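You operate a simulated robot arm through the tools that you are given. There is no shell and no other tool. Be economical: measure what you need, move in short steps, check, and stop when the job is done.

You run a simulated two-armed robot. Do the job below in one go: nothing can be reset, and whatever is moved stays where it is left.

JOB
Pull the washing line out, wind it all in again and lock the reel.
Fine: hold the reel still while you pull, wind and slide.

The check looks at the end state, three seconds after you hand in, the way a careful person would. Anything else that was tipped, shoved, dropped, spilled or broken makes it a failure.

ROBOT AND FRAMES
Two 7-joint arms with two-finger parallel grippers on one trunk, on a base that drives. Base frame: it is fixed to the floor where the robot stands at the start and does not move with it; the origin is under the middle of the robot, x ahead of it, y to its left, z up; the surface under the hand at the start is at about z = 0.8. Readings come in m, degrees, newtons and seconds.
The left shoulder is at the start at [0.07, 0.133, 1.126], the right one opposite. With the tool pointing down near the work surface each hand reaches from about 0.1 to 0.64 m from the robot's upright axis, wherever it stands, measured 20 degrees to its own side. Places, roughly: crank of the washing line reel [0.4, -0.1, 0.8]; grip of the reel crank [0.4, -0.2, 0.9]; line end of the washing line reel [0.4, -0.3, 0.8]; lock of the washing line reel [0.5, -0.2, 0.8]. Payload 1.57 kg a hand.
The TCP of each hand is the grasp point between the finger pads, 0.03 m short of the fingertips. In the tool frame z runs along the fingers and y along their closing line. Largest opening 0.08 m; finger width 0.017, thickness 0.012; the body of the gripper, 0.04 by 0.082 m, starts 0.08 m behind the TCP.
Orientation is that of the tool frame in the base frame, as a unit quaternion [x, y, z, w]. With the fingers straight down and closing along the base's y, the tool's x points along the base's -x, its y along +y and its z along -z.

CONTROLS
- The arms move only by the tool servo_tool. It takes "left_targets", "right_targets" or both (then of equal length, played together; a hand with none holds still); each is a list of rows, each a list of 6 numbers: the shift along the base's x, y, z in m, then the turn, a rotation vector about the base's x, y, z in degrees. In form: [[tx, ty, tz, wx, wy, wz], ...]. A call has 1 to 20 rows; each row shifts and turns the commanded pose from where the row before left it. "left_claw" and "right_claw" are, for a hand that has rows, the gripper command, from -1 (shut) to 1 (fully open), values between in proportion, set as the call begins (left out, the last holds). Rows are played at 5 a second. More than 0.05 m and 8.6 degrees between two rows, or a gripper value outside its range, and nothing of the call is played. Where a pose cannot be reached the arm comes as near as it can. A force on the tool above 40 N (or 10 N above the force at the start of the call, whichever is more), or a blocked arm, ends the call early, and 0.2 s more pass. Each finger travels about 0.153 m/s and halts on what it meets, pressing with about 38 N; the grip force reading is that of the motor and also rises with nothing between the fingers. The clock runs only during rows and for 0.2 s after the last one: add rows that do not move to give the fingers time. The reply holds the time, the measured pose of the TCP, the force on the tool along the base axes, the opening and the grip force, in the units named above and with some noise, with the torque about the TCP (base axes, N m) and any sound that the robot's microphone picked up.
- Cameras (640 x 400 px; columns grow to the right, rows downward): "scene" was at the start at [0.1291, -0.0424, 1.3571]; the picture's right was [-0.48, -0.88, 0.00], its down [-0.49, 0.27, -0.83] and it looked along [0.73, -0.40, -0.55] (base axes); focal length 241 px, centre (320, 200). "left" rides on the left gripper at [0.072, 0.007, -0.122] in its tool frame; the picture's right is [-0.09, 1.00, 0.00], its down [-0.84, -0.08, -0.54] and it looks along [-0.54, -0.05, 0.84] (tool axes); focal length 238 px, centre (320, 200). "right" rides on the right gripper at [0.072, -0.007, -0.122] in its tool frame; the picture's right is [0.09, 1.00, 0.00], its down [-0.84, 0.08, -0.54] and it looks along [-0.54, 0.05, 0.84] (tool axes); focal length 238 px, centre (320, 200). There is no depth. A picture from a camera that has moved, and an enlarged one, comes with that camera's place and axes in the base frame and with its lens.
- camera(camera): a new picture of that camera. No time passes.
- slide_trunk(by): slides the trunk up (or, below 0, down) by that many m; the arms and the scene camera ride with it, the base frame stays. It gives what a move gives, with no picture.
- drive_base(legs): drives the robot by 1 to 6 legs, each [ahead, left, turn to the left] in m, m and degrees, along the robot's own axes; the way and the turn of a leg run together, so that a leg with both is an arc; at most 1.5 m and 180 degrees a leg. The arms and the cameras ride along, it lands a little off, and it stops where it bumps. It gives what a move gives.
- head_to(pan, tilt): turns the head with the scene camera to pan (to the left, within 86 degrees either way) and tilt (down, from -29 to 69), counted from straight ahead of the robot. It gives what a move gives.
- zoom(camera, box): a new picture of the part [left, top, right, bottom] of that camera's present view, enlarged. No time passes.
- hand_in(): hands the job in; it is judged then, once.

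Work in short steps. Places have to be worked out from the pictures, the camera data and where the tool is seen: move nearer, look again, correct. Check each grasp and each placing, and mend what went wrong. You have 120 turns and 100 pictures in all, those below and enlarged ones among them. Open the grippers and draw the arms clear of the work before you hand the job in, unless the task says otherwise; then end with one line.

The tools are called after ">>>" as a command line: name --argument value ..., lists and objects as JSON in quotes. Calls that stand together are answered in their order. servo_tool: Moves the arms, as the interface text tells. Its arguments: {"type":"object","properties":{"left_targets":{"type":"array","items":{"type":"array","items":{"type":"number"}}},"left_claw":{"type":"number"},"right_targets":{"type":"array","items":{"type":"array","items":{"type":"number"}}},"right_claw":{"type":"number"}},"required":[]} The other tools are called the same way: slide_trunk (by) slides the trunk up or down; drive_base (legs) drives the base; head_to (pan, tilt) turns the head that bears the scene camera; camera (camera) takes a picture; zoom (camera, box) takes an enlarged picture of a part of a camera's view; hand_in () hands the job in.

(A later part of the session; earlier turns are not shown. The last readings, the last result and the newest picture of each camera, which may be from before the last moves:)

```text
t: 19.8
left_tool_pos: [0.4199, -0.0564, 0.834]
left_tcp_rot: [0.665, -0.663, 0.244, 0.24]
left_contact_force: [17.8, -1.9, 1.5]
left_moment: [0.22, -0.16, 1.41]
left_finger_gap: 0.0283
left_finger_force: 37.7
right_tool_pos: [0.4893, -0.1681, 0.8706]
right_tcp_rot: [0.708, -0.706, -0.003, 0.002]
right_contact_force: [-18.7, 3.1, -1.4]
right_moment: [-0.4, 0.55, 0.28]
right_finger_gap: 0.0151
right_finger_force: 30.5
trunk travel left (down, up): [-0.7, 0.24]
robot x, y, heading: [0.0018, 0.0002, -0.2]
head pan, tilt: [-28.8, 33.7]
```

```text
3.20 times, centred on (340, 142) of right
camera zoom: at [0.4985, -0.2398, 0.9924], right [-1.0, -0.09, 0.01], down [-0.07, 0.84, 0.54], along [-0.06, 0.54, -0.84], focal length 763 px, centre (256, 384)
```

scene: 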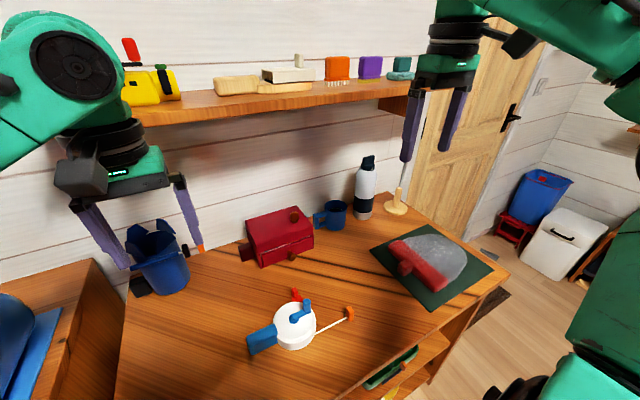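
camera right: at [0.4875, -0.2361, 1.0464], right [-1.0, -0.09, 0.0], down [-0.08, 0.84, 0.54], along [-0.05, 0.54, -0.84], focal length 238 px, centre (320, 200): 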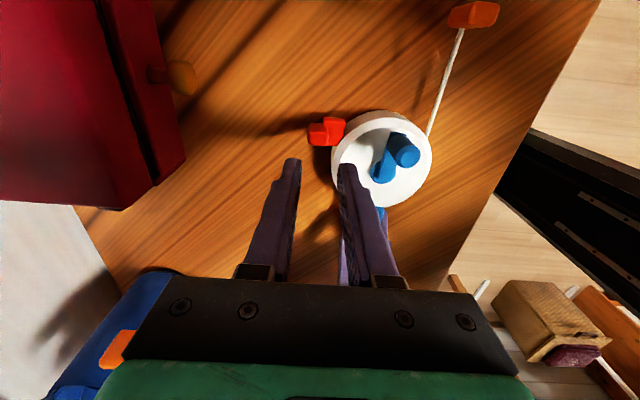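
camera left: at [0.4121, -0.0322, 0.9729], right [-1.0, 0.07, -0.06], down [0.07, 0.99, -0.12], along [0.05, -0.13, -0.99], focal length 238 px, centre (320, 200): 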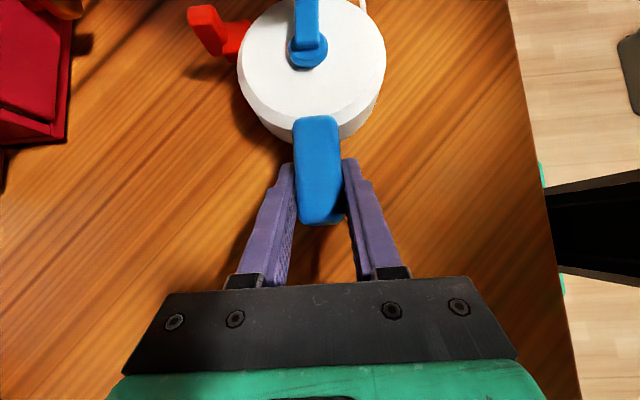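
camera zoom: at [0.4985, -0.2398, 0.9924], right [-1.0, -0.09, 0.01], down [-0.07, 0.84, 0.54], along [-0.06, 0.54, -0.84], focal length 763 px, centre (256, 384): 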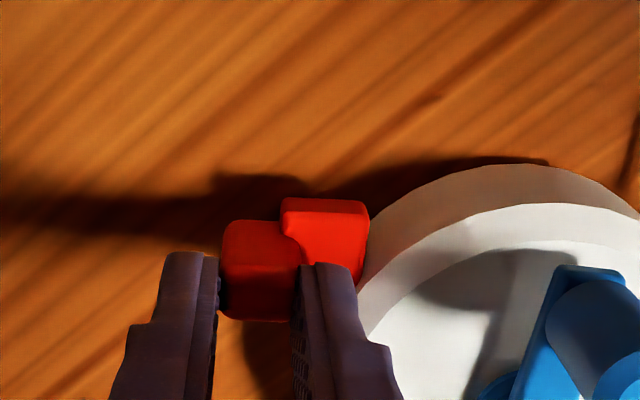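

Nothing slid and the whole reel was dragged at 18 N. I go back to neutral and test -x.

>>> servo_tool --right_targets '[[-0.005, 0, 0, 0, 0, 0], [-0.004, 0, 0, 0, 0, 0], [-0.003, 0, 0, 0, 0, 0], [-0.003, 0, 0, 0, 0, 0], [-0.003, 0, 0, 0, 0, 0]]'

>>> zoom --camera "right" --box '[240, 80, 440, 205]'

```text
t: 21.0
left_tool_pos: [0.4161, -0.0595, 0.833]
left_tcp_rot: [-0.663, 0.666, -0.24, -0.245]
left_contact_force: [-13.4, -1.6, 8.9]
left_moment: [-0.67, -0.27, -1.05]
left_finger_gap: 0.0279
left_finger_force: 38.1
right_tool_pos: [0.4746, -0.1672, 0.8744]
right_tcp_rot: [0.707, -0.707, 0.001, -0.003]
right_contact_force: [14.7, -1.9, -2.7]
right_moment: [-0.19, -0.47, -0.33]
right_finger_gap: 0.0156
right_finger_force: 31.0
trunk travel left (down, up): [-0.7, 0.24]
robot x, y, heading: [-0.0003, -0.0052, 0.0]
head pan, tilt: [-28.8, 33.7]
```

```text
3.20 times, centred on (340, 142) of right
camera zoom: at [0.4825, -0.2399, 0.9955], right [-1.0, -0.09, -0.01], down [-0.08, 0.84, 0.54], along [-0.04, 0.54, -0.84], focal length 763 px, centre (256, 384)
```

zoom: 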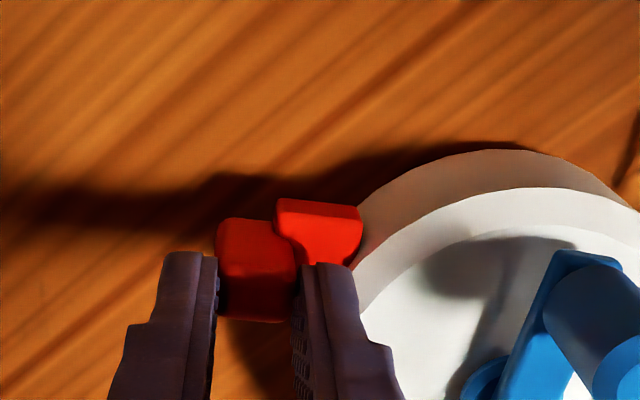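

Still no sliding, and the reel just flexes with the tab. I go back to neutral and test +y.

>>> servo_tool --right_targets '[[0.005, 0, -0.001, 0, 0, 0], [0.004, 0, 0, 0, 0, 0], [0, 0.003, 0, 0, 0, 0], [0, 0.003, 0, 0, 0, 0], [0, 0.003, 0, 0, 0, 0]]'

>>> zoom --camera "right" --box '[240, 80, 440, 205]'

```text
t: 22.2
left_tool_pos: [0.4186, -0.0568, 0.8329]
left_tcp_rot: [0.666, -0.664, 0.242, 0.241]
left_contact_force: [0.8, 0.1, -5.6]
left_moment: [0.98, 0.48, 0.07]
left_finger_gap: 0.0276
left_finger_force: 38.0
right_tool_pos: [0.4812, -0.1594, 0.87]
right_tcp_rot: [0.708, -0.706, 0.0, 0.0]
right_contact_force: [-2.0, -0.3, 10.6]
right_moment: [-0.01, 0.12, 0.06]
right_finger_gap: 0.0166
right_finger_force: 31.4
trunk travel left (down, up): [-0.7, 0.24]
robot x, y, heading: [0.0027, -0.0003, -0.1]
head pan, tilt: [-28.8, 33.7]
```

```text
3.20 times, centred on (340, 142) of right
camera zoom: at [0.4902, -0.2306, 0.9929], right [-1.0, -0.09, 0.0], down [-0.08, 0.84, 0.54], along [-0.05, 0.54, -0.84], focal length 763 px, centre (256, 384)
```

zoom: 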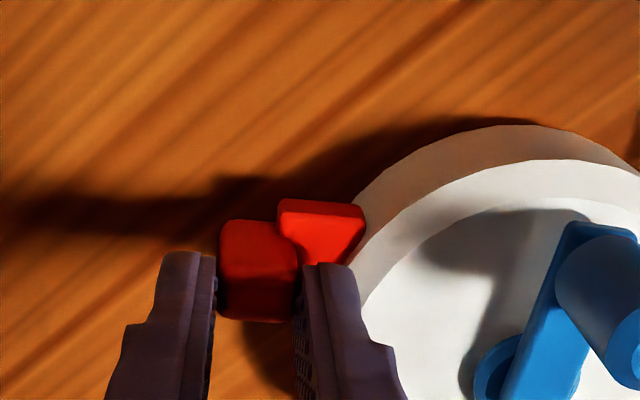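

It slides along +y with almost no force. I continue gently in +y to find its end stop.

>>> servo_tool --right_targets '[[0, 0.003, 0.002, 0, 0, 0], [0, 0.003, 0, 0, 0, 0], [0, 0.003, 0, 0, 0, 0], [0, 0.003, 0, 0, 0, 0]]'

>>> zoom --camera "right" --box '[240, 80, 440, 205]'

```text
t: 23.2
left_tool_pos: [0.4178, -0.058, 0.8342]
left_tcp_rot: [0.664, -0.664, 0.242, 0.243]
left_contact_force: [-1.8, 2.0, -2.5]
left_moment: [0.13, 0.1, 0.04]
left_finger_gap: 0.0276
left_finger_force: 37.8
right_tool_pos: [0.4821, -0.1467, 0.8716]
right_tcp_rot: [-0.707, 0.707, 0.001, -0.001]
right_contact_force: [2.0, -2.0, 1.7]
right_moment: [0.14, -0.04, -0.01]
right_finger_gap: 0.0163
right_finger_force: 31.4
trunk travel left (down, up): [-0.7, 0.24]
robot x, y, heading: [-0.0006, 0.0001, 0.0]
head pan, tilt: [-28.8, 33.7]
```

```text
3.20 times, centred on (340, 142) of right
camera zoom: at [0.4906, -0.2194, 0.9937], right [-1.0, -0.09, 0.0], down [-0.08, 0.84, 0.54], along [-0.05, 0.54, -0.84], focal length 763 px, centre (256, 384)
```

zoom: 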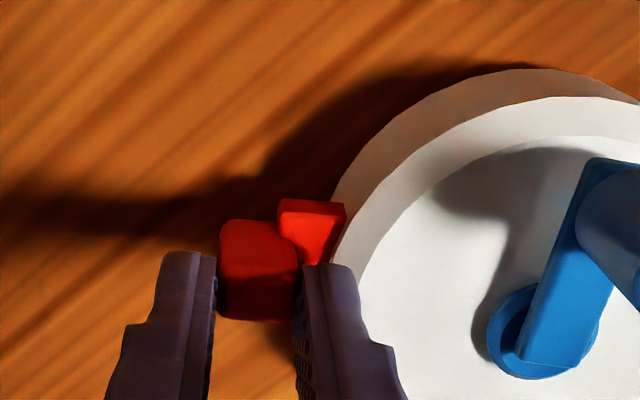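

It is still moving freely, about 21 mm so far. I continue to the stop.

>>> servo_tool --right_targets '[[0, 0.003, 0, 0, 0, 0], [0, 0.003, 0, 0, 0, 0], [0, 0.003, 0, 0, 0, 0]]'

>>> zoom --camera "right" --box '[240, 80, 440, 205]'

```text
t: 24.0
left_tool_pos: [0.4188, -0.0576, 0.8334]
left_tcp_rot: [-0.664, 0.665, -0.242, -0.241]
left_contact_force: [-10.3, 20.3, 3.6]
left_moment: [-0.43, -0.55, 0.45]
left_finger_gap: 0.0278
left_finger_force: 37.7
right_tool_pos: [0.4832, -0.1413, 0.8719]
right_tcp_rot: [-0.706, 0.708, -0.001, -0.002]
right_contact_force: [9.6, -20.7, -4.8]
right_moment: [-0.79, -0.31, 0.03]
right_finger_gap: 0.0165
right_finger_force: 31.7
trunk travel left (down, up): [-0.7, 0.24]
robot x, y, heading: [-0.0009, -0.0031, -0.3]
head pan, tilt: [-28.8, 33.7]
```

```text
3.20 times, centred on (340, 142) of right
camera zoom: at [0.491, -0.2122, 0.9942], right [-1.0, -0.09, 0.0], down [-0.08, 0.84, 0.54], along [-0.05, 0.54, -0.84], focal length 763 px, centre (256, 384)
```

zoom: 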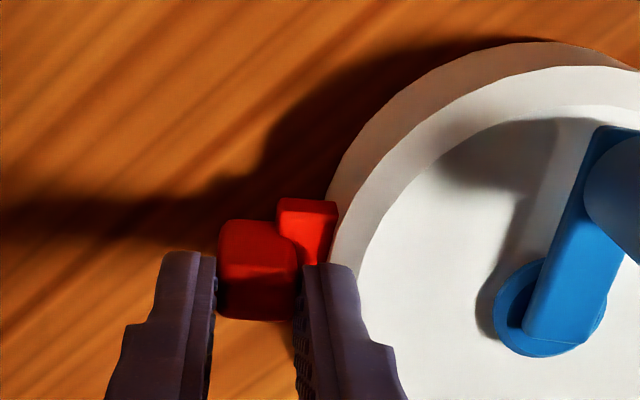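

The stop is reached after about 25 mm of travel, at 20 N. I release the tab, go back to the line with the fingers straddling it, and retry the pull.

>>> servo_tool --right_targets '[[0, -0.004, 0, 0, 0, 0], [0, 0, 0, 0, 0, 0]]'

>>> servo_tool --right_targets '[[0, 0, 0, 0, 0, 0], [0, 0, 0.03, 0, 0, 0], [0, 0, 0.03, 0, 0, 0], [-0.035, -0.03, 0, 0, 0, 0], [-0.035, -0.03, 0, 0, 0, 0], [-0.035, -0.03, 0, 0, 0, 0], [0, 0, 0, 0, 0, 0]]' --right_claw -0.1

>>> camera --camera "right"

>>> zoom --camera "left" --box '[140, 0, 460, 200]'

```text
t: 24.6
left_tool_pos: [0.418, -0.057, 0.8337]
left_tcp_rot: [-0.664, 0.664, -0.242, -0.242]
left_contact_force: [-9.5, 16.0, 4.7]
left_moment: [-0.15, -0.62, 0.18]
left_finger_gap: 0.0276
left_finger_force: 38.1
right_tool_pos: [0.4821, -0.143, 0.8718]
right_tcp_rot: [0.708, -0.707, -0.002, 0.0]
right_contact_force: [9.3, -15.2, -5.3]
right_moment: [-0.91, -0.23, 0.05]
right_finger_gap: 0.0164
right_finger_force: 31.2
trunk travel left (down, up): [-0.7, 0.24]
robot x, y, heading: [0.0037, 0.0018, -0.1]
head pan, tilt: [-28.8, 33.7]
```

```text
t: 26.2
left_tool_pos: [0.4197, -0.0577, 0.8336]
left_tcp_rot: [0.665, -0.664, 0.242, 0.242]
left_contact_force: [0.4, -0.1, 0.4]
left_moment: [0.16, 0.02, 0.0]
left_finger_gap: 0.0276
left_finger_force: 38.4
right_tool_pos: [0.3785, -0.2303, 0.9332]
right_tcp_rot: [0.707, -0.707, -0.001, 0.001]
right_contact_force: [0.9, 0.7, -0.1]
right_moment: [0.0, 0.01, 0.03]
right_finger_gap: 0.0358
right_finger_force: 0.1
trunk travel left (down, up): [-0.7, 0.24]
robot x, y, heading: [-0.0004, -0.0033, 0.1]
head pan, tilt: [-28.8, 33.7]
```

```text
59 pictures are left
camera right: at [0.387, -0.3026, 1.0549], right [-1.0, -0.09, 0.0], down [-0.08, 0.84, 0.54], along [-0.05, 0.54, -0.84], focal length 238 px, centre (320, 200)
```

right: 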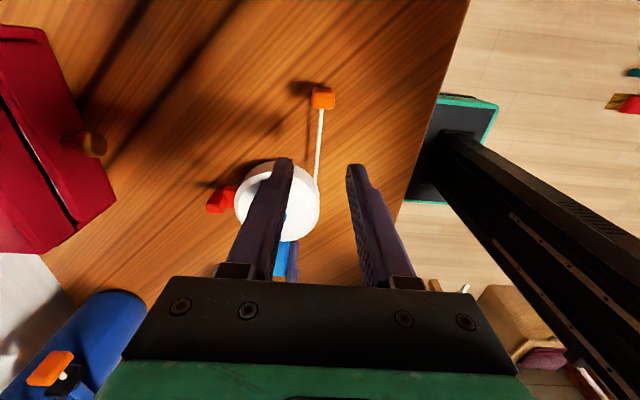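

```text
2.00 times, centred on (300, 100) of left
camera zoom: at [0.4125, -0.0332, 0.9719], right [-1.0, 0.07, -0.06], down [0.08, 0.99, -0.12], along [0.05, -0.13, -0.99], focal length 477 px, centre (360, 400)
```

zoom: 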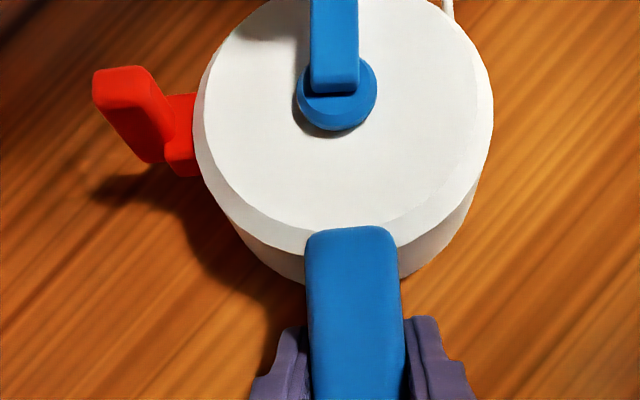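

The end piece's reel face is at about (0.382,-0.255). I descend at (0.380,-0.240), narrow the gap and pull slowly.

>>> servo_tool --right_targets '[[0.002, -0.01, -0.02, 0, 0, 0], [0, 0, -0.025, 0, 0, 0], [0, 0, -0.025, 0, 0, 0], [0, 0, -0.021, 0, 0, 0], [0, 0, 0, 0, 0, 0]]'

>>> servo_tool --right_targets '[[0, 0, 0, 0, 0, 0], [0, 0, 0, 0, 0, 0], [0, -0.004, 0, 0, 0, 0], [0, -0.004, 0, 0, 0, 0], [0, -0.004, 0, 0, 0, 0], [0, -0.004, 0, 0, 0, 0], [0, -0.004, 0, 0, 0, 0]]' --right_claw -0.72

>>> zoom --camera "scene" --box '[230, 250, 390, 350]'

```text
t: 27.4
left_tool_pos: [0.418, -0.0578, 0.8331]
left_tcp_rot: [-0.664, 0.665, -0.242, -0.242]
left_contact_force: [-0.7, 0.4, -0.4]
left_moment: [0.2, 0.01, -0.01]
left_finger_gap: 0.0276
left_finger_force: 37.8
right_tool_pos: [0.381, -0.2419, 0.8429]
right_tcp_rot: [-0.707, 0.707, 0.0, 0.0]
right_contact_force: [0.3, -0.5, -0.6]
right_moment: [0.0, 0.01, 0.01]
right_finger_gap: 0.0361
right_finger_force: 0.1
trunk travel left (down, up): [-0.7, 0.24]
robot x, y, heading: [0.0017, -0.0016, 0.2]
head pan, tilt: [-28.8, 33.7]
```

```text
t: 29.0
left_tool_pos: [0.4178, -0.0596, 0.8336]
left_tcp_rot: [0.665, -0.664, 0.243, 0.243]
left_contact_force: [-2.3, -11.4, -0.9]
left_moment: [0.31, 0.13, -0.09]
left_finger_gap: 0.0276
left_finger_force: 37.6
right_tool_pos: [0.3801, -0.2635, 0.8405]
right_tcp_rot: [-0.707, 0.707, 0.0, -0.001]
right_contact_force: [1.7, 10.2, 1.0]
right_moment: [0.05, -0.13, 0.06]
right_finger_gap: 0.0111
right_finger_force: 0.1
trunk travel left (down, up): [-0.7, 0.24]
robot x, y, heading: [0.0029, -0.0006, -0.1]
head pan, tilt: [-28.8, 33.7]
```

```text
4.00 times, centred on (310, 300) of scene
camera zoom: at [0.1293, -0.0426, 1.3571], right [-0.48, -0.88, 0.0], down [-0.49, 0.27, -0.83], along [0.73, -0.4, -0.56], focal length 963 px, centre (360, -200)
```

zoom: 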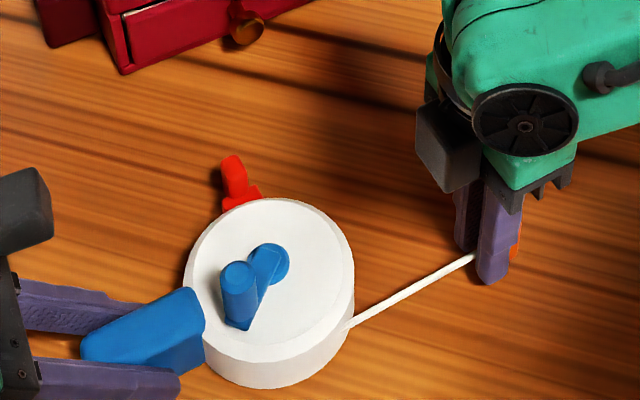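

The lock was the cause. The line now pulls out at about 11 N and the crank turns counter-clockwise. I pull further, steadily.

>>> servo_tool --right_targets '[[0, -0.005, 0, 0, 0, 0], [0, -0.005, 0, 0, 0, 0], [0, -0.005, 0, 0, 0, 0], [0, -0.005, 0, 0, 0, 0], [0, -0.005, 0, 0, 0, 0], [0, -0.005, 0, 0, 0, 0], [0, -0.005, 0, 0, 0, 0], [0, -0.005, 0, 0, 0, 0]]'

>>> zoom --camera "scene" --box '[230, 230, 422, 350]'

```text
t: 30.8
left_tool_pos: [0.4189, -0.0582, 0.8335]
left_tcp_rot: [0.664, -0.664, 0.243, 0.244]
left_contact_force: [-3.9, -30.5, 0.2]
left_moment: [-0.11, 0.17, 0.14]
left_finger_gap: 0.0281
left_finger_force: 37.7
right_tool_pos: [0.3786, -0.3014, 0.8405]
right_tcp_rot: [0.707, -0.707, -0.001, -0.002]
right_contact_force: [3.7, 30.4, -2.0]
right_moment: [0.1, -0.13, 0.18]
right_finger_gap: 0.0118
right_finger_force: 0.3
trunk travel left (down, up): [-0.7, 0.24]
robot x, y, heading: [0.0003, 0.0004, -0.1]
head pan, tilt: [-28.8, 33.7]
```

```text
3.33 times, centred on (326, 290) of scene
camera zoom: at [0.1293, -0.0427, 1.3571], right [-0.48, -0.88, 0.0], down [-0.49, 0.27, -0.83], along [0.73, -0.4, -0.56], focal length 802 px, centre (300, -100)
```

zoom: 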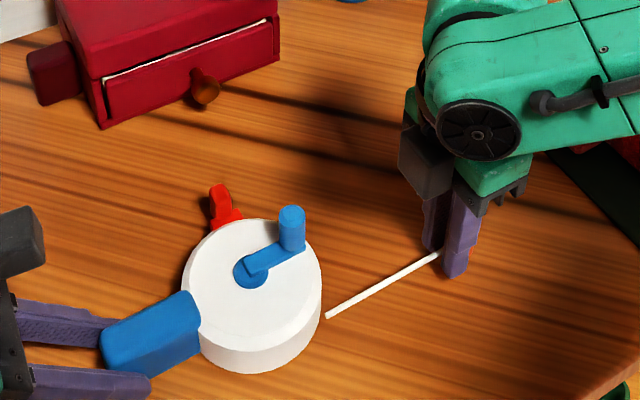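

At 30 N this is either the end of travel or the reel being dragged. The crank has come round again and the reel seems to have slipped toward -y. I relax slightly and look.

>>> servo_tool --right_targets '[[0, 0.006, 0, 0, 0, 0], [0, 0, 0, 0, 0, 0]]'

>>> camera --camera "left"

>>> camera --camera "right"

```text
t: 31.4
left_tool_pos: [0.4191, -0.0558, 0.8334]
left_tcp_rot: [0.666, -0.664, 0.242, 0.239]
left_contact_force: [-0.4, -3.3, 2.4]
left_moment: [-0.54, 0.05, -0.08]
left_finger_gap: 0.0277
left_finger_force: 37.9
right_tool_pos: [0.3787, -0.2976, 0.8412]
right_tcp_rot: [0.707, -0.707, 0.0, 0.001]
right_contact_force: [0.7, 3.4, -0.3]
right_moment: [0.08, 0.01, 0.02]
right_finger_gap: 0.0114
right_finger_force: 0.3
trunk travel left (down, up): [-0.7, 0.24]
robot x, y, heading: [-0.0011, 0.0002, 0.2]
head pan, tilt: [-28.8, 33.7]
```

```text
55 pictures are left
camera left: at [0.4125, -0.0325, 0.972], right [-1.0, 0.07, -0.06], down [0.07, 0.99, -0.12], along [0.05, -0.12, -0.99], focal length 238 px, centre (320, 200)
```

left: 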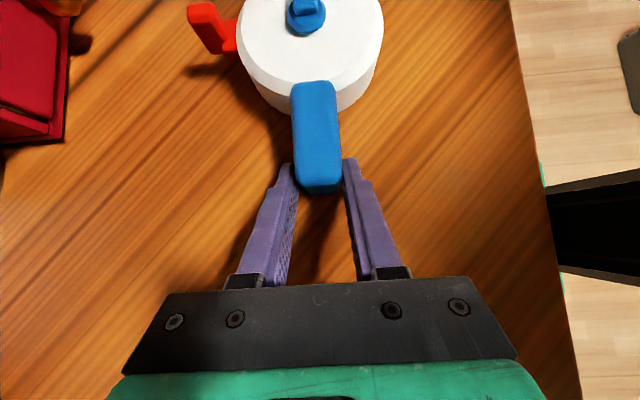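

```text
54 pictures are left
camera right: at [0.3869, -0.3692, 0.9638], right [-1.0, -0.09, 0.0], down [-0.08, 0.84, 0.54], along [-0.05, 0.54, -0.84], focal length 238 px, centre (320, 200)
```

right: 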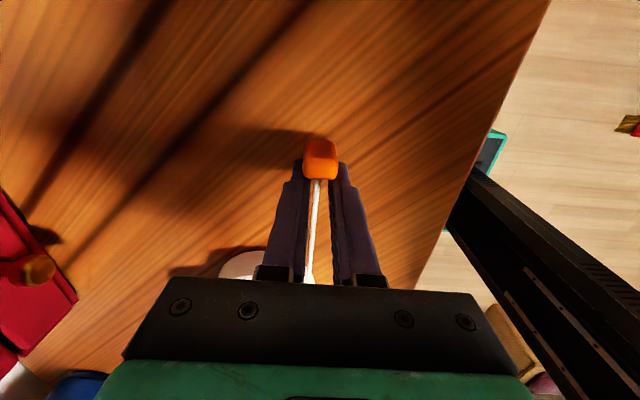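

The reel slipped about 25 mm in the left grip once the line hit its end stop, as the force rose from 11 N to 30 N. The line is therefore fully out. I lift the right hand off and regrip the handle deeper with the left.

>>> servo_tool --right_targets '[[0, 0.003, 0, 0, 0, 0], [0, 0, 0.03, 0, 0, 0], [0, 0, 0.03, 0, 0, 0], [0, 0, 0.04, 0, 0, 0]]' --right_claw -0.1

>>> servo_tool --left_targets '[[0, 0, 0, 0, 0, 0], [0, 0, 0, 0, 0, 0], [0, -0.008, 0, 0, 0, 0], [0, -0.008, 0, 0, 0, 0], [0, -0.009, 0, 0, 0, 0], [0, 0, 0, 0, 0, 0]]' --left_claw 0.2

>>> servo_tool --left_targets '[[0, 0, 0, 0, 0, 0], [0, 0, 0, 0, 0, 0]]' --left_claw -1

>>> camera --camera "left"

>>> camera --camera "scene"

```text
t: 32.4
left_tool_pos: [0.4186, -0.0579, 0.8334]
left_tcp_rot: [0.665, -0.665, 0.241, 0.241]
left_contact_force: [0.1, 0.4, -0.1]
left_moment: [0.24, 0.01, 0.01]
left_finger_gap: 0.0278
left_finger_force: 37.9
right_tool_pos: [0.3789, -0.2935, 0.941]
right_tcp_rot: [0.707, -0.707, 0.0, 0.001]
right_contact_force: [-0.2, 0.1, 0.3]
right_moment: [0.02, -0.02, 0.02]
right_finger_gap: 0.036
right_finger_force: 0.0
trunk travel left (down, up): [-0.7, 0.24]
robot x, y, heading: [-0.0003, 0.0012, -0.1]
head pan, tilt: [-28.8, 33.7]
```

```text
t: 33.8
left_tool_pos: [0.4182, -0.0841, 0.835]
left_tcp_rot: [-0.664, 0.664, -0.243, -0.243]
left_contact_force: [-0.6, -0.4, 0.1]
left_moment: [0.02, 0.0, 0.01]
left_finger_gap: 0.048
left_finger_force: 0.0
right_tool_pos: [0.3798, -0.2932, 0.9423]
right_tcp_rot: [0.707, -0.707, -0.001, 0.0]
right_contact_force: [0.1, 0.0, -0.5]
right_moment: [-0.03, 0.01, 0.0]
right_finger_gap: 0.0361
right_finger_force: 0.0
trunk travel left (down, up): [-0.7, 0.24]
robot x, y, heading: [-0.0001, -0.0031, 0.0]
head pan, tilt: [-28.8, 33.7]
```

```text
t: 34.4
left_tool_pos: [0.4183, -0.0837, 0.8337]
left_tcp_rot: [-0.664, 0.664, -0.242, -0.242]
left_contact_force: [0.4, 1.1, -0.5]
left_moment: [0.01, 0.06, -0.06]
left_finger_gap: 0.0274
left_finger_force: 38.1
right_tool_pos: [0.3806, -0.2941, 0.942]
right_tcp_rot: [-0.707, 0.707, 0.0, 0.001]
right_contact_force: [-0.2, 0.0, 0.4]
right_moment: [0.01, 0.0, 0.0]
right_finger_gap: 0.0361
right_finger_force: 0.1
trunk travel left (down, up): [-0.7, 0.24]
robot x, y, heading: [0.0012, -0.0009, 0.0]
head pan, tilt: [-28.8, 33.7]
```

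```text
53 pictures are left
camera left: at [0.4118, -0.0592, 0.9725], right [-1.0, 0.07, -0.06], down [0.08, 0.99, -0.12], along [0.05, -0.13, -0.99], focal length 238 px, centre (320, 200)
```

left: 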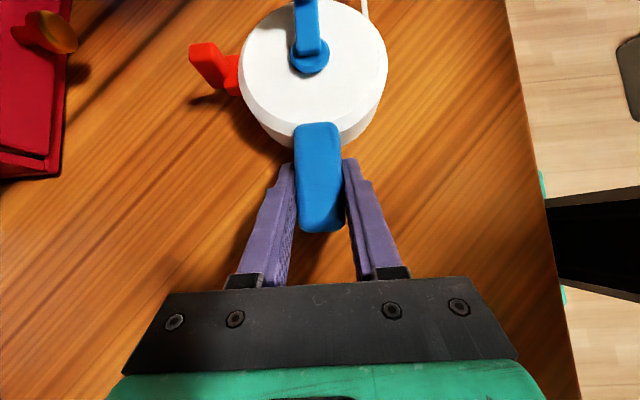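

```text
52 pictures are left
camera scene: at [0.129, -0.0423, 1.3571], right [-0.48, -0.88, 0.0], down [-0.49, 0.27, -0.83], along [0.73, -0.4, -0.55], focal length 241 px, centre (320, 200)
```

scene: 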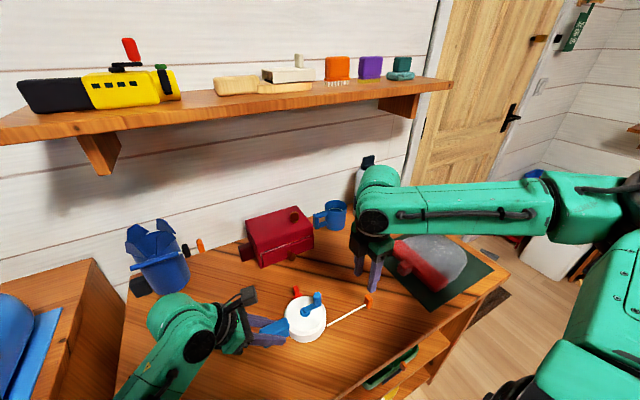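

The handle is regripped at its original depth. I slide the reel back about 25 mm in +y to its starting place while the right hand is clear.

>>> servo_tool --left_targets '[[0, 0.005, 0, 0, 0, 0], [0, 0.005, 0, 0, 0, 0], [0, 0.005, 0, 0, 0, 0], [0, 0.005, 0, 0, 0, 0], [0, 0.005, 0, 0, 0, 0], [0, 0, 0, 0, 0, 0]]'

>>> camera --camera "left"

>>> camera --camera "right"

>>> zoom --camera "scene" --box '[230, 270, 390, 370]'

```text
t: 35.8
left_tool_pos: [0.416, -0.0582, 0.8345]
left_tcp_rot: [0.665, -0.664, 0.243, 0.242]
left_contact_force: [0.2, -2.5, 4.8]
left_moment: [-0.31, 0.19, 0.04]
left_finger_gap: 0.0279
left_finger_force: 38.5
right_tool_pos: [0.3797, -0.2937, 0.9409]
right_tcp_rot: [0.708, -0.706, 0.0, 0.001]
right_contact_force: [-0.3, 1.0, -0.5]
right_moment: [-0.01, 0.0, 0.02]
right_finger_gap: 0.036
right_finger_force: 0.1
trunk travel left (down, up): [-0.7, 0.24]
robot x, y, heading: [-0.0023, 0.0003, 0.1]
head pan, tilt: [-28.8, 33.7]
```

```text
51 pictures are left
camera left: at [0.41, -0.0338, 0.9724], right [-1.0, 0.07, -0.06], down [0.08, 0.99, -0.12], along [0.05, -0.13, -0.99], focal length 238 px, centre (320, 200)
```

left: 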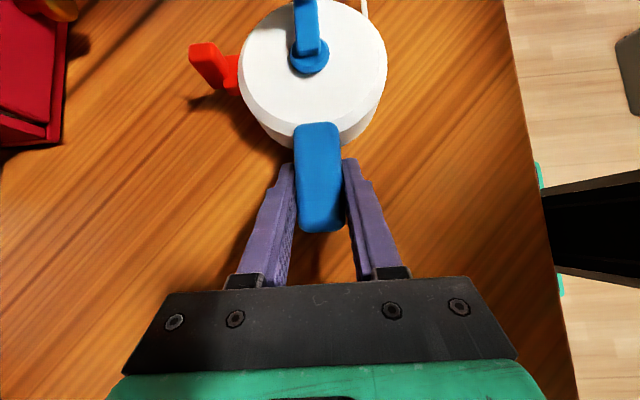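

```text
50 pictures are left
camera right: at [0.3874, -0.3655, 1.0632], right [-1.0, -0.09, 0.0], down [-0.08, 0.84, 0.54], along [-0.05, 0.54, -0.84], focal length 238 px, centre (320, 200)
```

right: 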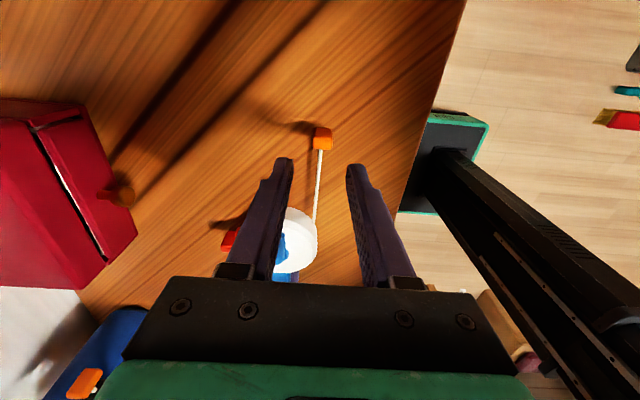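

```text
4.00 times, centred on (310, 320) of scene
camera zoom: at [0.1284, -0.0428, 1.3572], right [-0.48, -0.88, 0.0], down [-0.49, 0.27, -0.83], along [0.73, -0.4, -0.55], focal length 963 px, centre (360, -280)
```

zoom: 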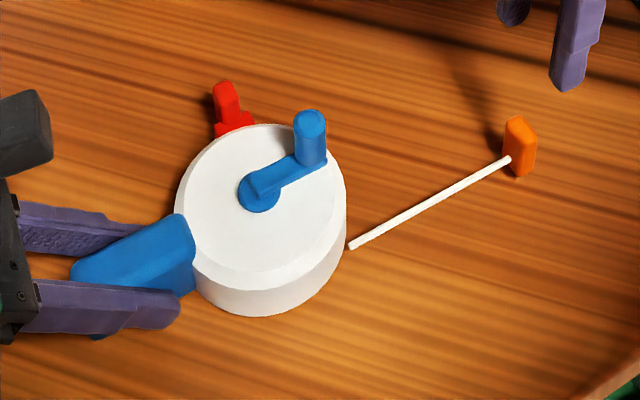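

The reel is back in place with the hub at about (0.416,-0.134) and the knob at about (0.419,-0.169). I move the right hand above the knob, tilted 15° so it stays clear of the left hand.

>>> servo_tool --right_targets '[[0.01, 0.031, 0, 7.5, 0, 0], [0.01, 0.031, 0, 7.5, 0, 0], [0.01, 0.031, 0, 0, 0, 0], [0.009, 0.032, -0.009, 0, 0, 0], [0, 0, 0, 0, 0, 0]]'

>>> camera --camera "right"

>>> zoom --camera "scene" --box '[230, 250, 390, 350]'

>>> camera --camera "left"

```text
t: 37.0
left_tool_pos: [0.4167, -0.0581, 0.8332]
left_tcp_rot: [0.665, -0.663, 0.244, 0.242]
left_contact_force: [0.0, -1.6, 6.9]
left_moment: [-0.34, 0.1, 0.08]
left_finger_gap: 0.0276
left_finger_force: 38.2
right_tool_pos: [0.4152, -0.1675, 0.9309]
right_tcp_rot: [-0.701, 0.701, 0.093, 0.093]
right_contact_force: [0.9, 0.0, 0.4]
right_moment: [0.04, -0.02, 0.01]
right_finger_gap: 0.036
right_finger_force: 0.0
trunk travel left (down, up): [-0.7, 0.24]
robot x, y, heading: [0.0002, -0.0018, 0.1]
head pan, tilt: [-28.8, 33.7]
```

```text
48 pictures are left
camera right: at [0.4231, -0.2688, 1.0311], right [-1.0, -0.09, -0.02], down [-0.08, 0.67, 0.74], along [-0.05, 0.74, -0.67], focal length 238 px, centre (320, 200)
```

right: 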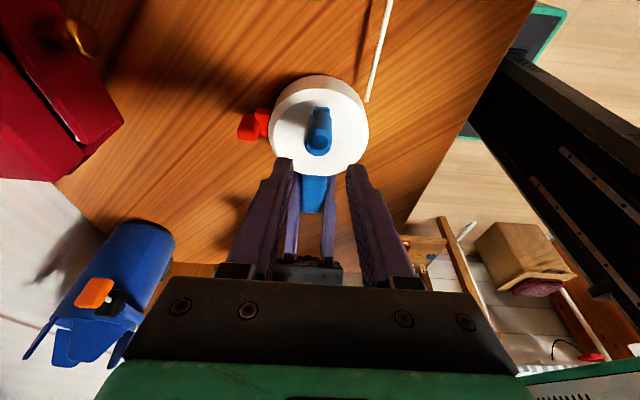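

```text
4.00 times, centred on (310, 300) of scene
camera zoom: at [0.1279, -0.0426, 1.3572], right [-0.48, -0.88, 0.0], down [-0.49, 0.27, -0.83], along [0.73, -0.4, -0.55], focal length 963 px, centre (360, -200)
```

zoom: 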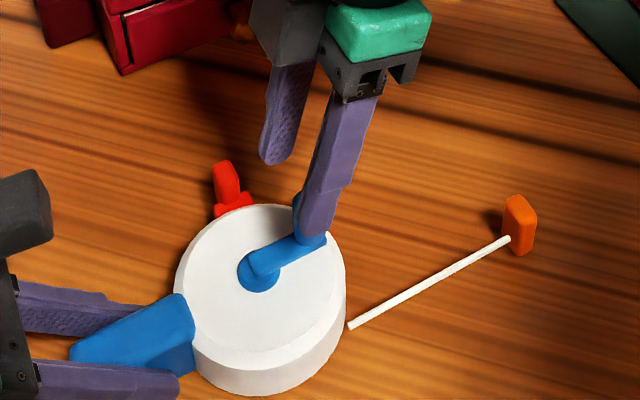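

```text
46 pictures are left
camera left: at [0.4099, -0.0336, 0.9724], right [-1.0, 0.07, -0.06], down [0.08, 0.99, -0.12], along [0.05, -0.13, -0.99], focal length 238 px, centre (320, 200)
```

left: 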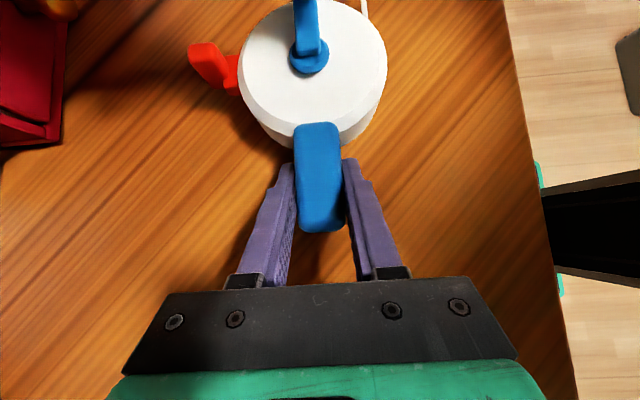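

The knob at about (0.419,-0.167) is centred between the fingers. I descend around it and grip lightly.

>>> servo_tool --right_targets '[[0, -0.002, -0.015, 0, 0, 0], [0, 0, -0.015, 0, 0, 0], [0, 0, -0.012, 0, 0, 0], [0, 0, 0, 0, 0, 0]]'

>>> servo_tool --right_targets '[[0, 0, 0, 0, 0, 0], [0, 0, 0, 0, 0, 0]]' --right_claw -0.7

>>> zoom --camera "scene" --box '[230, 250, 390, 350]'

>>> camera --camera "right"

```text
t: 38.0
left_tool_pos: [0.4169, -0.0576, 0.8347]
left_tcp_rot: [0.664, -0.664, 0.244, 0.242]
left_contact_force: [1.7, 0.6, 7.5]
left_moment: [-0.27, 0.09, 0.0]
left_finger_gap: 0.0274
left_finger_force: 37.6
right_tool_pos: [0.4174, -0.1708, 0.891]
right_tcp_rot: [0.702, -0.7, -0.093, -0.092]
right_contact_force: [-0.4, -0.6, -1.0]
right_moment: [-0.02, 0.03, 0.01]
right_finger_gap: 0.0361
right_finger_force: 0.1
trunk travel left (down, up): [-0.7, 0.24]
robot x, y, heading: [0.0001, 0.0016, -0.2]
head pan, tilt: [-28.8, 33.7]
```

```text
t: 38.6
left_tool_pos: [0.4166, -0.0573, 0.8337]
left_tcp_rot: [0.664, -0.664, 0.243, 0.243]
left_contact_force: [0.1, 1.6, 7.5]
left_moment: [-0.35, 0.26, -0.07]
left_finger_gap: 0.0278
left_finger_force: 38.1
right_tool_pos: [0.418, -0.1693, 0.8903]
right_tcp_rot: [0.701, -0.701, -0.092, -0.092]
right_contact_force: [0.3, -0.5, -0.9]
right_moment: [-0.11, -0.32, -0.02]
right_finger_gap: 0.0167
right_finger_force: 32.3
trunk travel left (down, up): [-0.7, 0.24]
robot x, y, heading: [0.0016, -0.0017, 0.0]
head pan, tilt: [-28.8, 33.7]
```

```text
4.00 times, centred on (310, 300) of scene
camera zoom: at [0.1282, -0.0422, 1.3572], right [-0.48, -0.88, 0.0], down [-0.49, 0.27, -0.83], along [0.73, -0.4, -0.55], focal length 963 px, centre (360, -200)
```

zoom: 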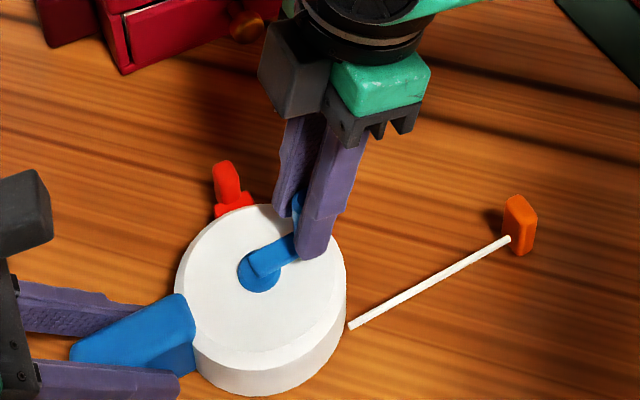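

```text
44 pictures are left
camera right: at [0.4257, -0.2712, 0.9909], right [-1.0, -0.09, -0.02], down [-0.08, 0.67, 0.74], along [-0.05, 0.74, -0.67], focal length 238 px, centre (320, 200)
```

right: 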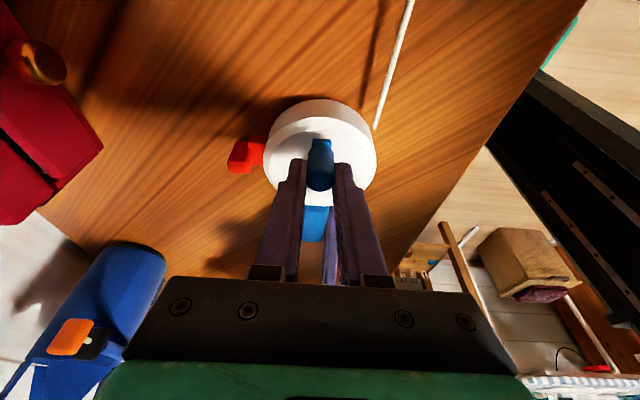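

The knob is held at a gap of 0.0167. I lighten the grip and wind clockwise a quarter turn about the hub, checking forces.

>>> servo_tool --right_targets '[[-0.0087, 0.0011, 0, 0, 0, 0], [-0.0081, 0.0034, 0, 0, 0, 0], [-0.0069, 0.0053, 0, 0, 0, 0], [-0.0053, 0.0069, 0, 0, 0, 0], [-0.0034, 0.0081, 0, 0, 0, 0], [-0.0011, 0.0087, 0, 0, 0, 0]]' --right_claw -0.62

>>> zoom --camera "scene" --box '[230, 250, 390, 350]'

```text
t: 40.0
left_tool_pos: [0.4166, -0.0565, 0.8329]
left_tcp_rot: [0.665, -0.664, 0.242, 0.242]
left_contact_force: [-0.1, 0.6, -2.3]
left_moment: [0.18, 0.0, 0.0]
left_finger_gap: 0.0275
left_finger_force: 38.1
right_tool_pos: [0.3835, -0.1371, 0.8892]
right_tcp_rot: [0.702, -0.701, -0.093, -0.09]
right_contact_force: [1.0, 0.4, -0.2]
right_moment: [-0.03, 0.0, 0.0]
right_finger_gap: 0.0152
right_finger_force: 0.1
trunk travel left (down, up): [-0.7, 0.24]
robot x, y, heading: [-0.0001, -0.0, -0.1]
head pan, tilt: [-28.8, 33.7]
```

```text
4.00 times, centred on (310, 300) of scene
camera zoom: at [0.129, -0.0418, 1.357], right [-0.48, -0.88, 0.0], down [-0.49, 0.27, -0.83], along [0.73, -0.4, -0.55], focal length 963 px, centre (360, -200)
```

zoom: 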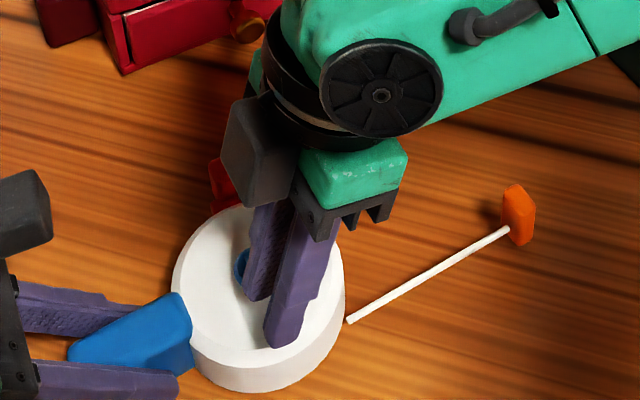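

The grip force is near zero now, so I check whether the knob is still between the fingers.

>>> zoom --camera "right" --box '[220, 60, 420, 185]'

>>> zoom --camera "left" --box '[220, 0, 420, 125]'

```text
3.20 times, centred on (320, 122) of right
camera zoom: at [0.3919, -0.2377, 0.99], right [-1.0, -0.09, -0.02], down [-0.08, 0.67, 0.74], along [-0.05, 0.74, -0.67], focal length 763 px, centre (320, 448)
```

zoom: 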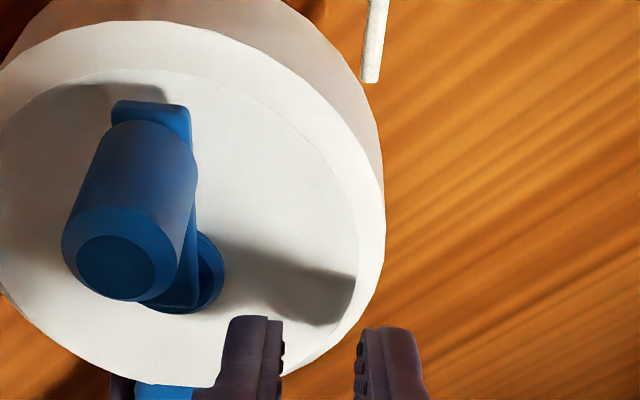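

```text
3.20 times, centred on (320, 62) of left
camera zoom: at [0.4108, -0.0329, 0.9714], right [-1.0, 0.07, -0.06], down [0.08, 0.99, -0.12], along [0.05, -0.13, -0.99], focal length 763 px, centre (320, 640)
```

zoom: 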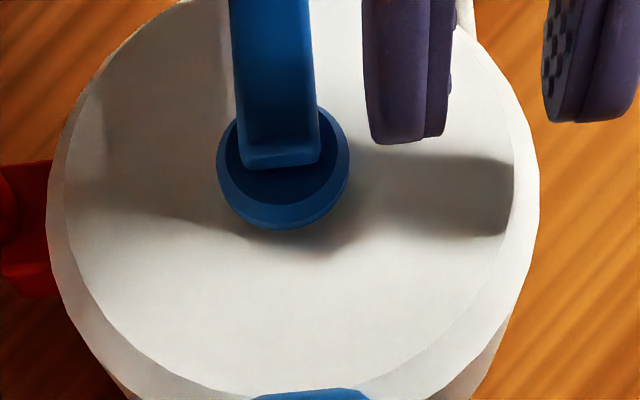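

The knob slipped out because I loosened the grip. I lift, return above the knob with the gap open, descend and grip it firmly.

>>> servo_tool --right_targets '[[0, 0, 0.02, 0, 0, 0], [0, 0, 0.022, 0, 0, 0], [0.0168, -0.0168, 0, 0, 0, 0], [0.0167, -0.0167, 0, 0, 0, 0], [0, 0, 0, 0, 0, 0]]' --right_claw -0.1

>>> camera --camera "right"

```text
t: 41.2
left_tool_pos: [0.4164, -0.0573, 0.8339]
left_tcp_rot: [-0.664, 0.664, -0.242, -0.243]
left_contact_force: [0.2, 1.2, -3.2]
left_moment: [0.19, -0.01, -0.02]
left_finger_gap: 0.0277
left_finger_force: 37.9
right_tool_pos: [0.4193, -0.1719, 0.9325]
right_tcp_rot: [0.701, -0.701, -0.093, -0.092]
right_contact_force: [0.1, 0.2, 0.0]
right_moment: [0.03, -0.02, 0.01]
right_finger_gap: 0.0362
right_finger_force: 0.1
trunk travel left (down, up): [-0.7, 0.24]
robot x, y, heading: [0.0007, -0.0007, -0.2]
head pan, tilt: [-28.8, 33.7]
```

```text
40 pictures are left
camera right: at [0.427, -0.2727, 1.0337], right [-1.0, -0.09, -0.02], down [-0.08, 0.67, 0.74], along [-0.05, 0.74, -0.67], focal length 238 px, centre (320, 200)
```

right: 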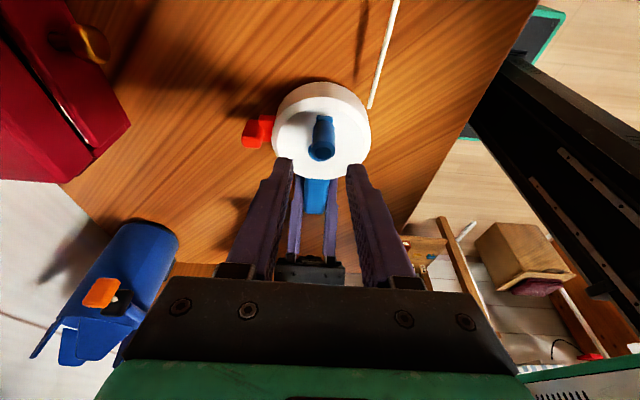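

The knob is at about (0.419,-0.165). I descend, grip firmly and wind the first quarter while holding that grip.

>>> servo_tool --right_targets '[[0, 0.002, -0.015, 0, 0, 0], [0, 0.001, -0.015, 0, 0, 0], [0, 0, -0.013, 0, 0, 0], [0, 0, 0, 0, 0, 0]]'

>>> servo_tool --right_targets '[[0, 0, 0, 0, 0, 0], [0, 0, 0, 0, 0, 0]]' --right_claw -0.8

>>> servo_tool --right_targets '[[-0.0087, 0.0011, 0, 0, 0, 0], [-0.0081, 0.0034, 0, 0, 0, 0], [-0.0069, 0.0053, 0, 0, 0, 0], [-0.0053, 0.0069, 0, 0, 0, 0], [-0.0034, 0.0081, 0, 0, 0, 0], [-0.0011, 0.0087, 0, 0, 0, 0]]'

>>> zoom --camera "right" --box '[220, 60, 420, 185]'

```text
t: 42.2
left_tool_pos: [0.4167, -0.0579, 0.833]
left_tcp_rot: [0.664, -0.664, 0.243, 0.242]
left_contact_force: [-0.4, -0.1, -2.5]
left_moment: [0.21, -0.02, 0.01]
left_finger_gap: 0.0277
left_finger_force: 37.8
right_tool_pos: [0.4168, -0.1687, 0.8897]
right_tcp_rot: [-0.701, 0.701, 0.093, 0.092]
right_contact_force: [-0.1, 0.3, 0.2]
right_moment: [0.01, 0.01, 0.02]
right_finger_gap: 0.0359
right_finger_force: 0.1
trunk travel left (down, up): [-0.7, 0.24]
robot x, y, heading: [-0.0038, -0.0026, -0.0]
head pan, tilt: [-28.8, 33.7]
```

```text
t: 42.8
left_tool_pos: [0.4176, -0.0575, 0.8334]
left_tcp_rot: [0.664, -0.664, 0.242, 0.243]
left_contact_force: [-0.1, 1.6, -0.5]
left_moment: [0.07, 0.01, -0.05]
left_finger_gap: 0.0279
left_finger_force: 38.6
right_tool_pos: [0.4179, -0.1669, 0.8911]
right_tcp_rot: [0.702, -0.7, -0.094, -0.091]
right_contact_force: [1.2, -1.8, -1.0]
right_moment: [-0.11, -0.08, -0.03]
right_finger_gap: 0.0164
right_finger_force: 32.3
trunk travel left (down, up): [-0.7, 0.24]
robot x, y, heading: [-0.0003, -0.0028, 0.2]
head pan, tilt: [-28.8, 33.7]
```

```text
t: 44.2
left_tool_pos: [0.4166, -0.0573, 0.8324]
left_tcp_rot: [0.665, -0.664, 0.243, 0.242]
left_contact_force: [-0.8, -0.1, -2.7]
left_moment: [0.19, 0.02, 0.04]
left_finger_gap: 0.0278
left_finger_force: 37.5
right_tool_pos: [0.3839, -0.1351, 0.8887]
right_tcp_rot: [0.701, -0.701, -0.093, -0.091]
right_contact_force: [-0.9, 0.4, 0.5]
right_moment: [0.0, 0.0, 0.02]
right_finger_gap: 0.008
right_finger_force: 0.0
trunk travel left (down, up): [-0.7, 0.24]
robot x, y, heading: [-0.0025, -0.0025, -0.3]
head pan, tilt: [-28.8, 33.7]
```

```text
3.20 times, centred on (320, 122) of right
camera zoom: at [0.3928, -0.2351, 0.9883], right [-1.0, -0.09, -0.02], down [-0.08, 0.67, 0.74], along [-0.05, 0.74, -0.67], focal length 763 px, centre (320, 448)
```

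zoom: 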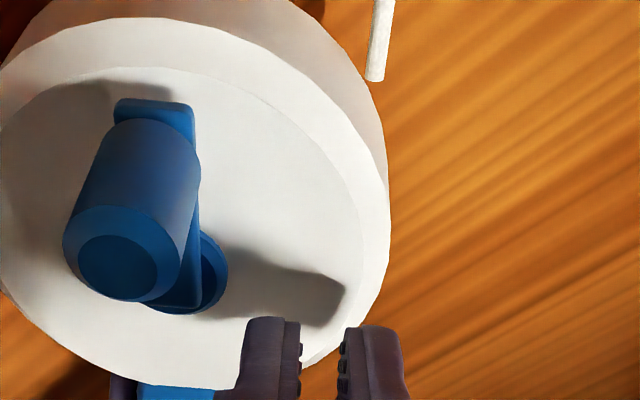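

The knob did not budge even with a firm grip, so clockwise is blocked: that is the fully-out stop, and winding must be counter-clockwise. I go back to the knob and try that way.

>>> servo_tool --right_targets '[[0, 0, 0.02, 0, 0, 0], [0, 0, 0.022, 0, 0, 0], [0.0168, -0.0168, 0, 0, 0, 0], [0.0167, -0.0167, 0, 0, 0, 0], [0, 0, -0.014, 0, 0, 0], [0, 0, -0.014, 0, 0, 0], [0, 0, -0.014, 0, 0, 0], [0, 0, 0, 0, 0, 0]]' --right_claw -0.1

>>> servo_tool --right_targets '[[0, 0, 0, 0, 0, 0], [0, 0, 0, 0, 0, 0]]' --right_claw -0.8

>>> servo_tool --right_targets '[[0.0087, 0.0011, 0, 0, 0, 0], [0.0081, 0.0034, 0, 0, 0, 0], [0.0069, 0.0053, 0, 0, 0, 0]]'

>>> zoom --camera "right" --box '[220, 60, 420, 185]'

```text
t: 46.0
left_tool_pos: [0.4162, -0.0575, 0.8327]
left_tcp_rot: [0.664, -0.664, 0.242, 0.242]
left_contact_force: [0.4, -0.5, -1.8]
left_moment: [0.13, -0.02, 0.02]
left_finger_gap: 0.0276
left_finger_force: 37.9
right_tool_pos: [0.4188, -0.1682, 0.8892]
right_tcp_rot: [0.702, -0.701, -0.093, -0.092]
right_contact_force: [0.5, -0.1, 0.0]
right_moment: [0.02, 0.0, 0.0]
right_finger_gap: 0.0357
right_finger_force: 0.1
trunk travel left (down, up): [-0.7, 0.24]
robot x, y, heading: [-0.0014, 0.0003, -0.0]
head pan, tilt: [-28.8, 33.7]
```

```text
t: 46.6
left_tool_pos: [0.4176, -0.0576, 0.8326]
left_tcp_rot: [-0.664, 0.665, -0.242, -0.242]
left_contact_force: [0.8, 1.4, -1.6]
left_moment: [0.0, -0.02, 0.01]
left_finger_gap: 0.0277
left_finger_force: 37.9
right_tool_pos: [0.4176, -0.1684, 0.8892]
right_tcp_rot: [0.701, -0.701, -0.093, -0.091]
right_contact_force: [-0.7, -1.9, 0.2]
right_moment: [-0.05, -0.03, 0.02]
right_finger_gap: 0.0168
right_finger_force: 31.4
trunk travel left (down, up): [-0.7, 0.24]
robot x, y, heading: [0.0013, -0.0014, 0.4]
head pan, tilt: [-28.8, 33.7]
```

```text
t: 47.4
left_tool_pos: [0.4184, -0.0588, 0.8322]
left_tcp_rot: [0.665, -0.664, 0.243, 0.242]
left_contact_force: [0.8, 1.5, -1.8]
left_moment: [0.97, 0.0, 0.05]
left_finger_gap: 0.0277
left_finger_force: 37.5
right_tool_pos: [0.4425, -0.1566, 0.8882]
right_tcp_rot: [0.702, -0.7, -0.093, -0.091]
right_contact_force: [-0.7, -0.8, -0.1]
right_moment: [-1.01, -0.01, 0.02]
right_finger_gap: 0.0166
right_finger_force: 32.0
trunk travel left (down, up): [-0.7, 0.24]
robot x, y, heading: [-0.0013, -0.0015, -0.2]
head pan, tilt: [-28.8, 33.7]
```

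```text
3.20 times, centred on (320, 122) of right
camera zoom: at [0.4505, -0.2578, 0.9883], right [-1.0, -0.09, -0.02], down [-0.08, 0.67, 0.74], along [-0.05, 0.74, -0.67], focal length 763 px, centre (320, 448)
```

zoom: 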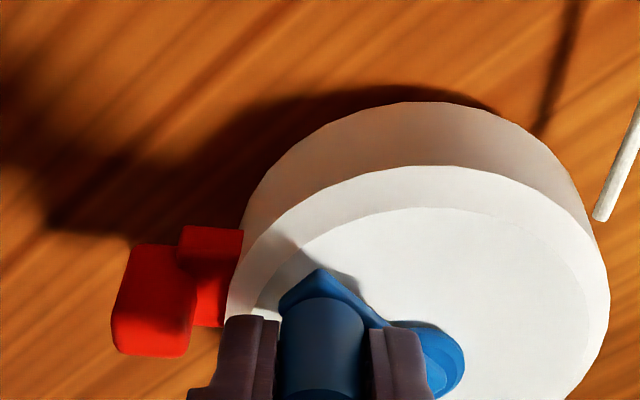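

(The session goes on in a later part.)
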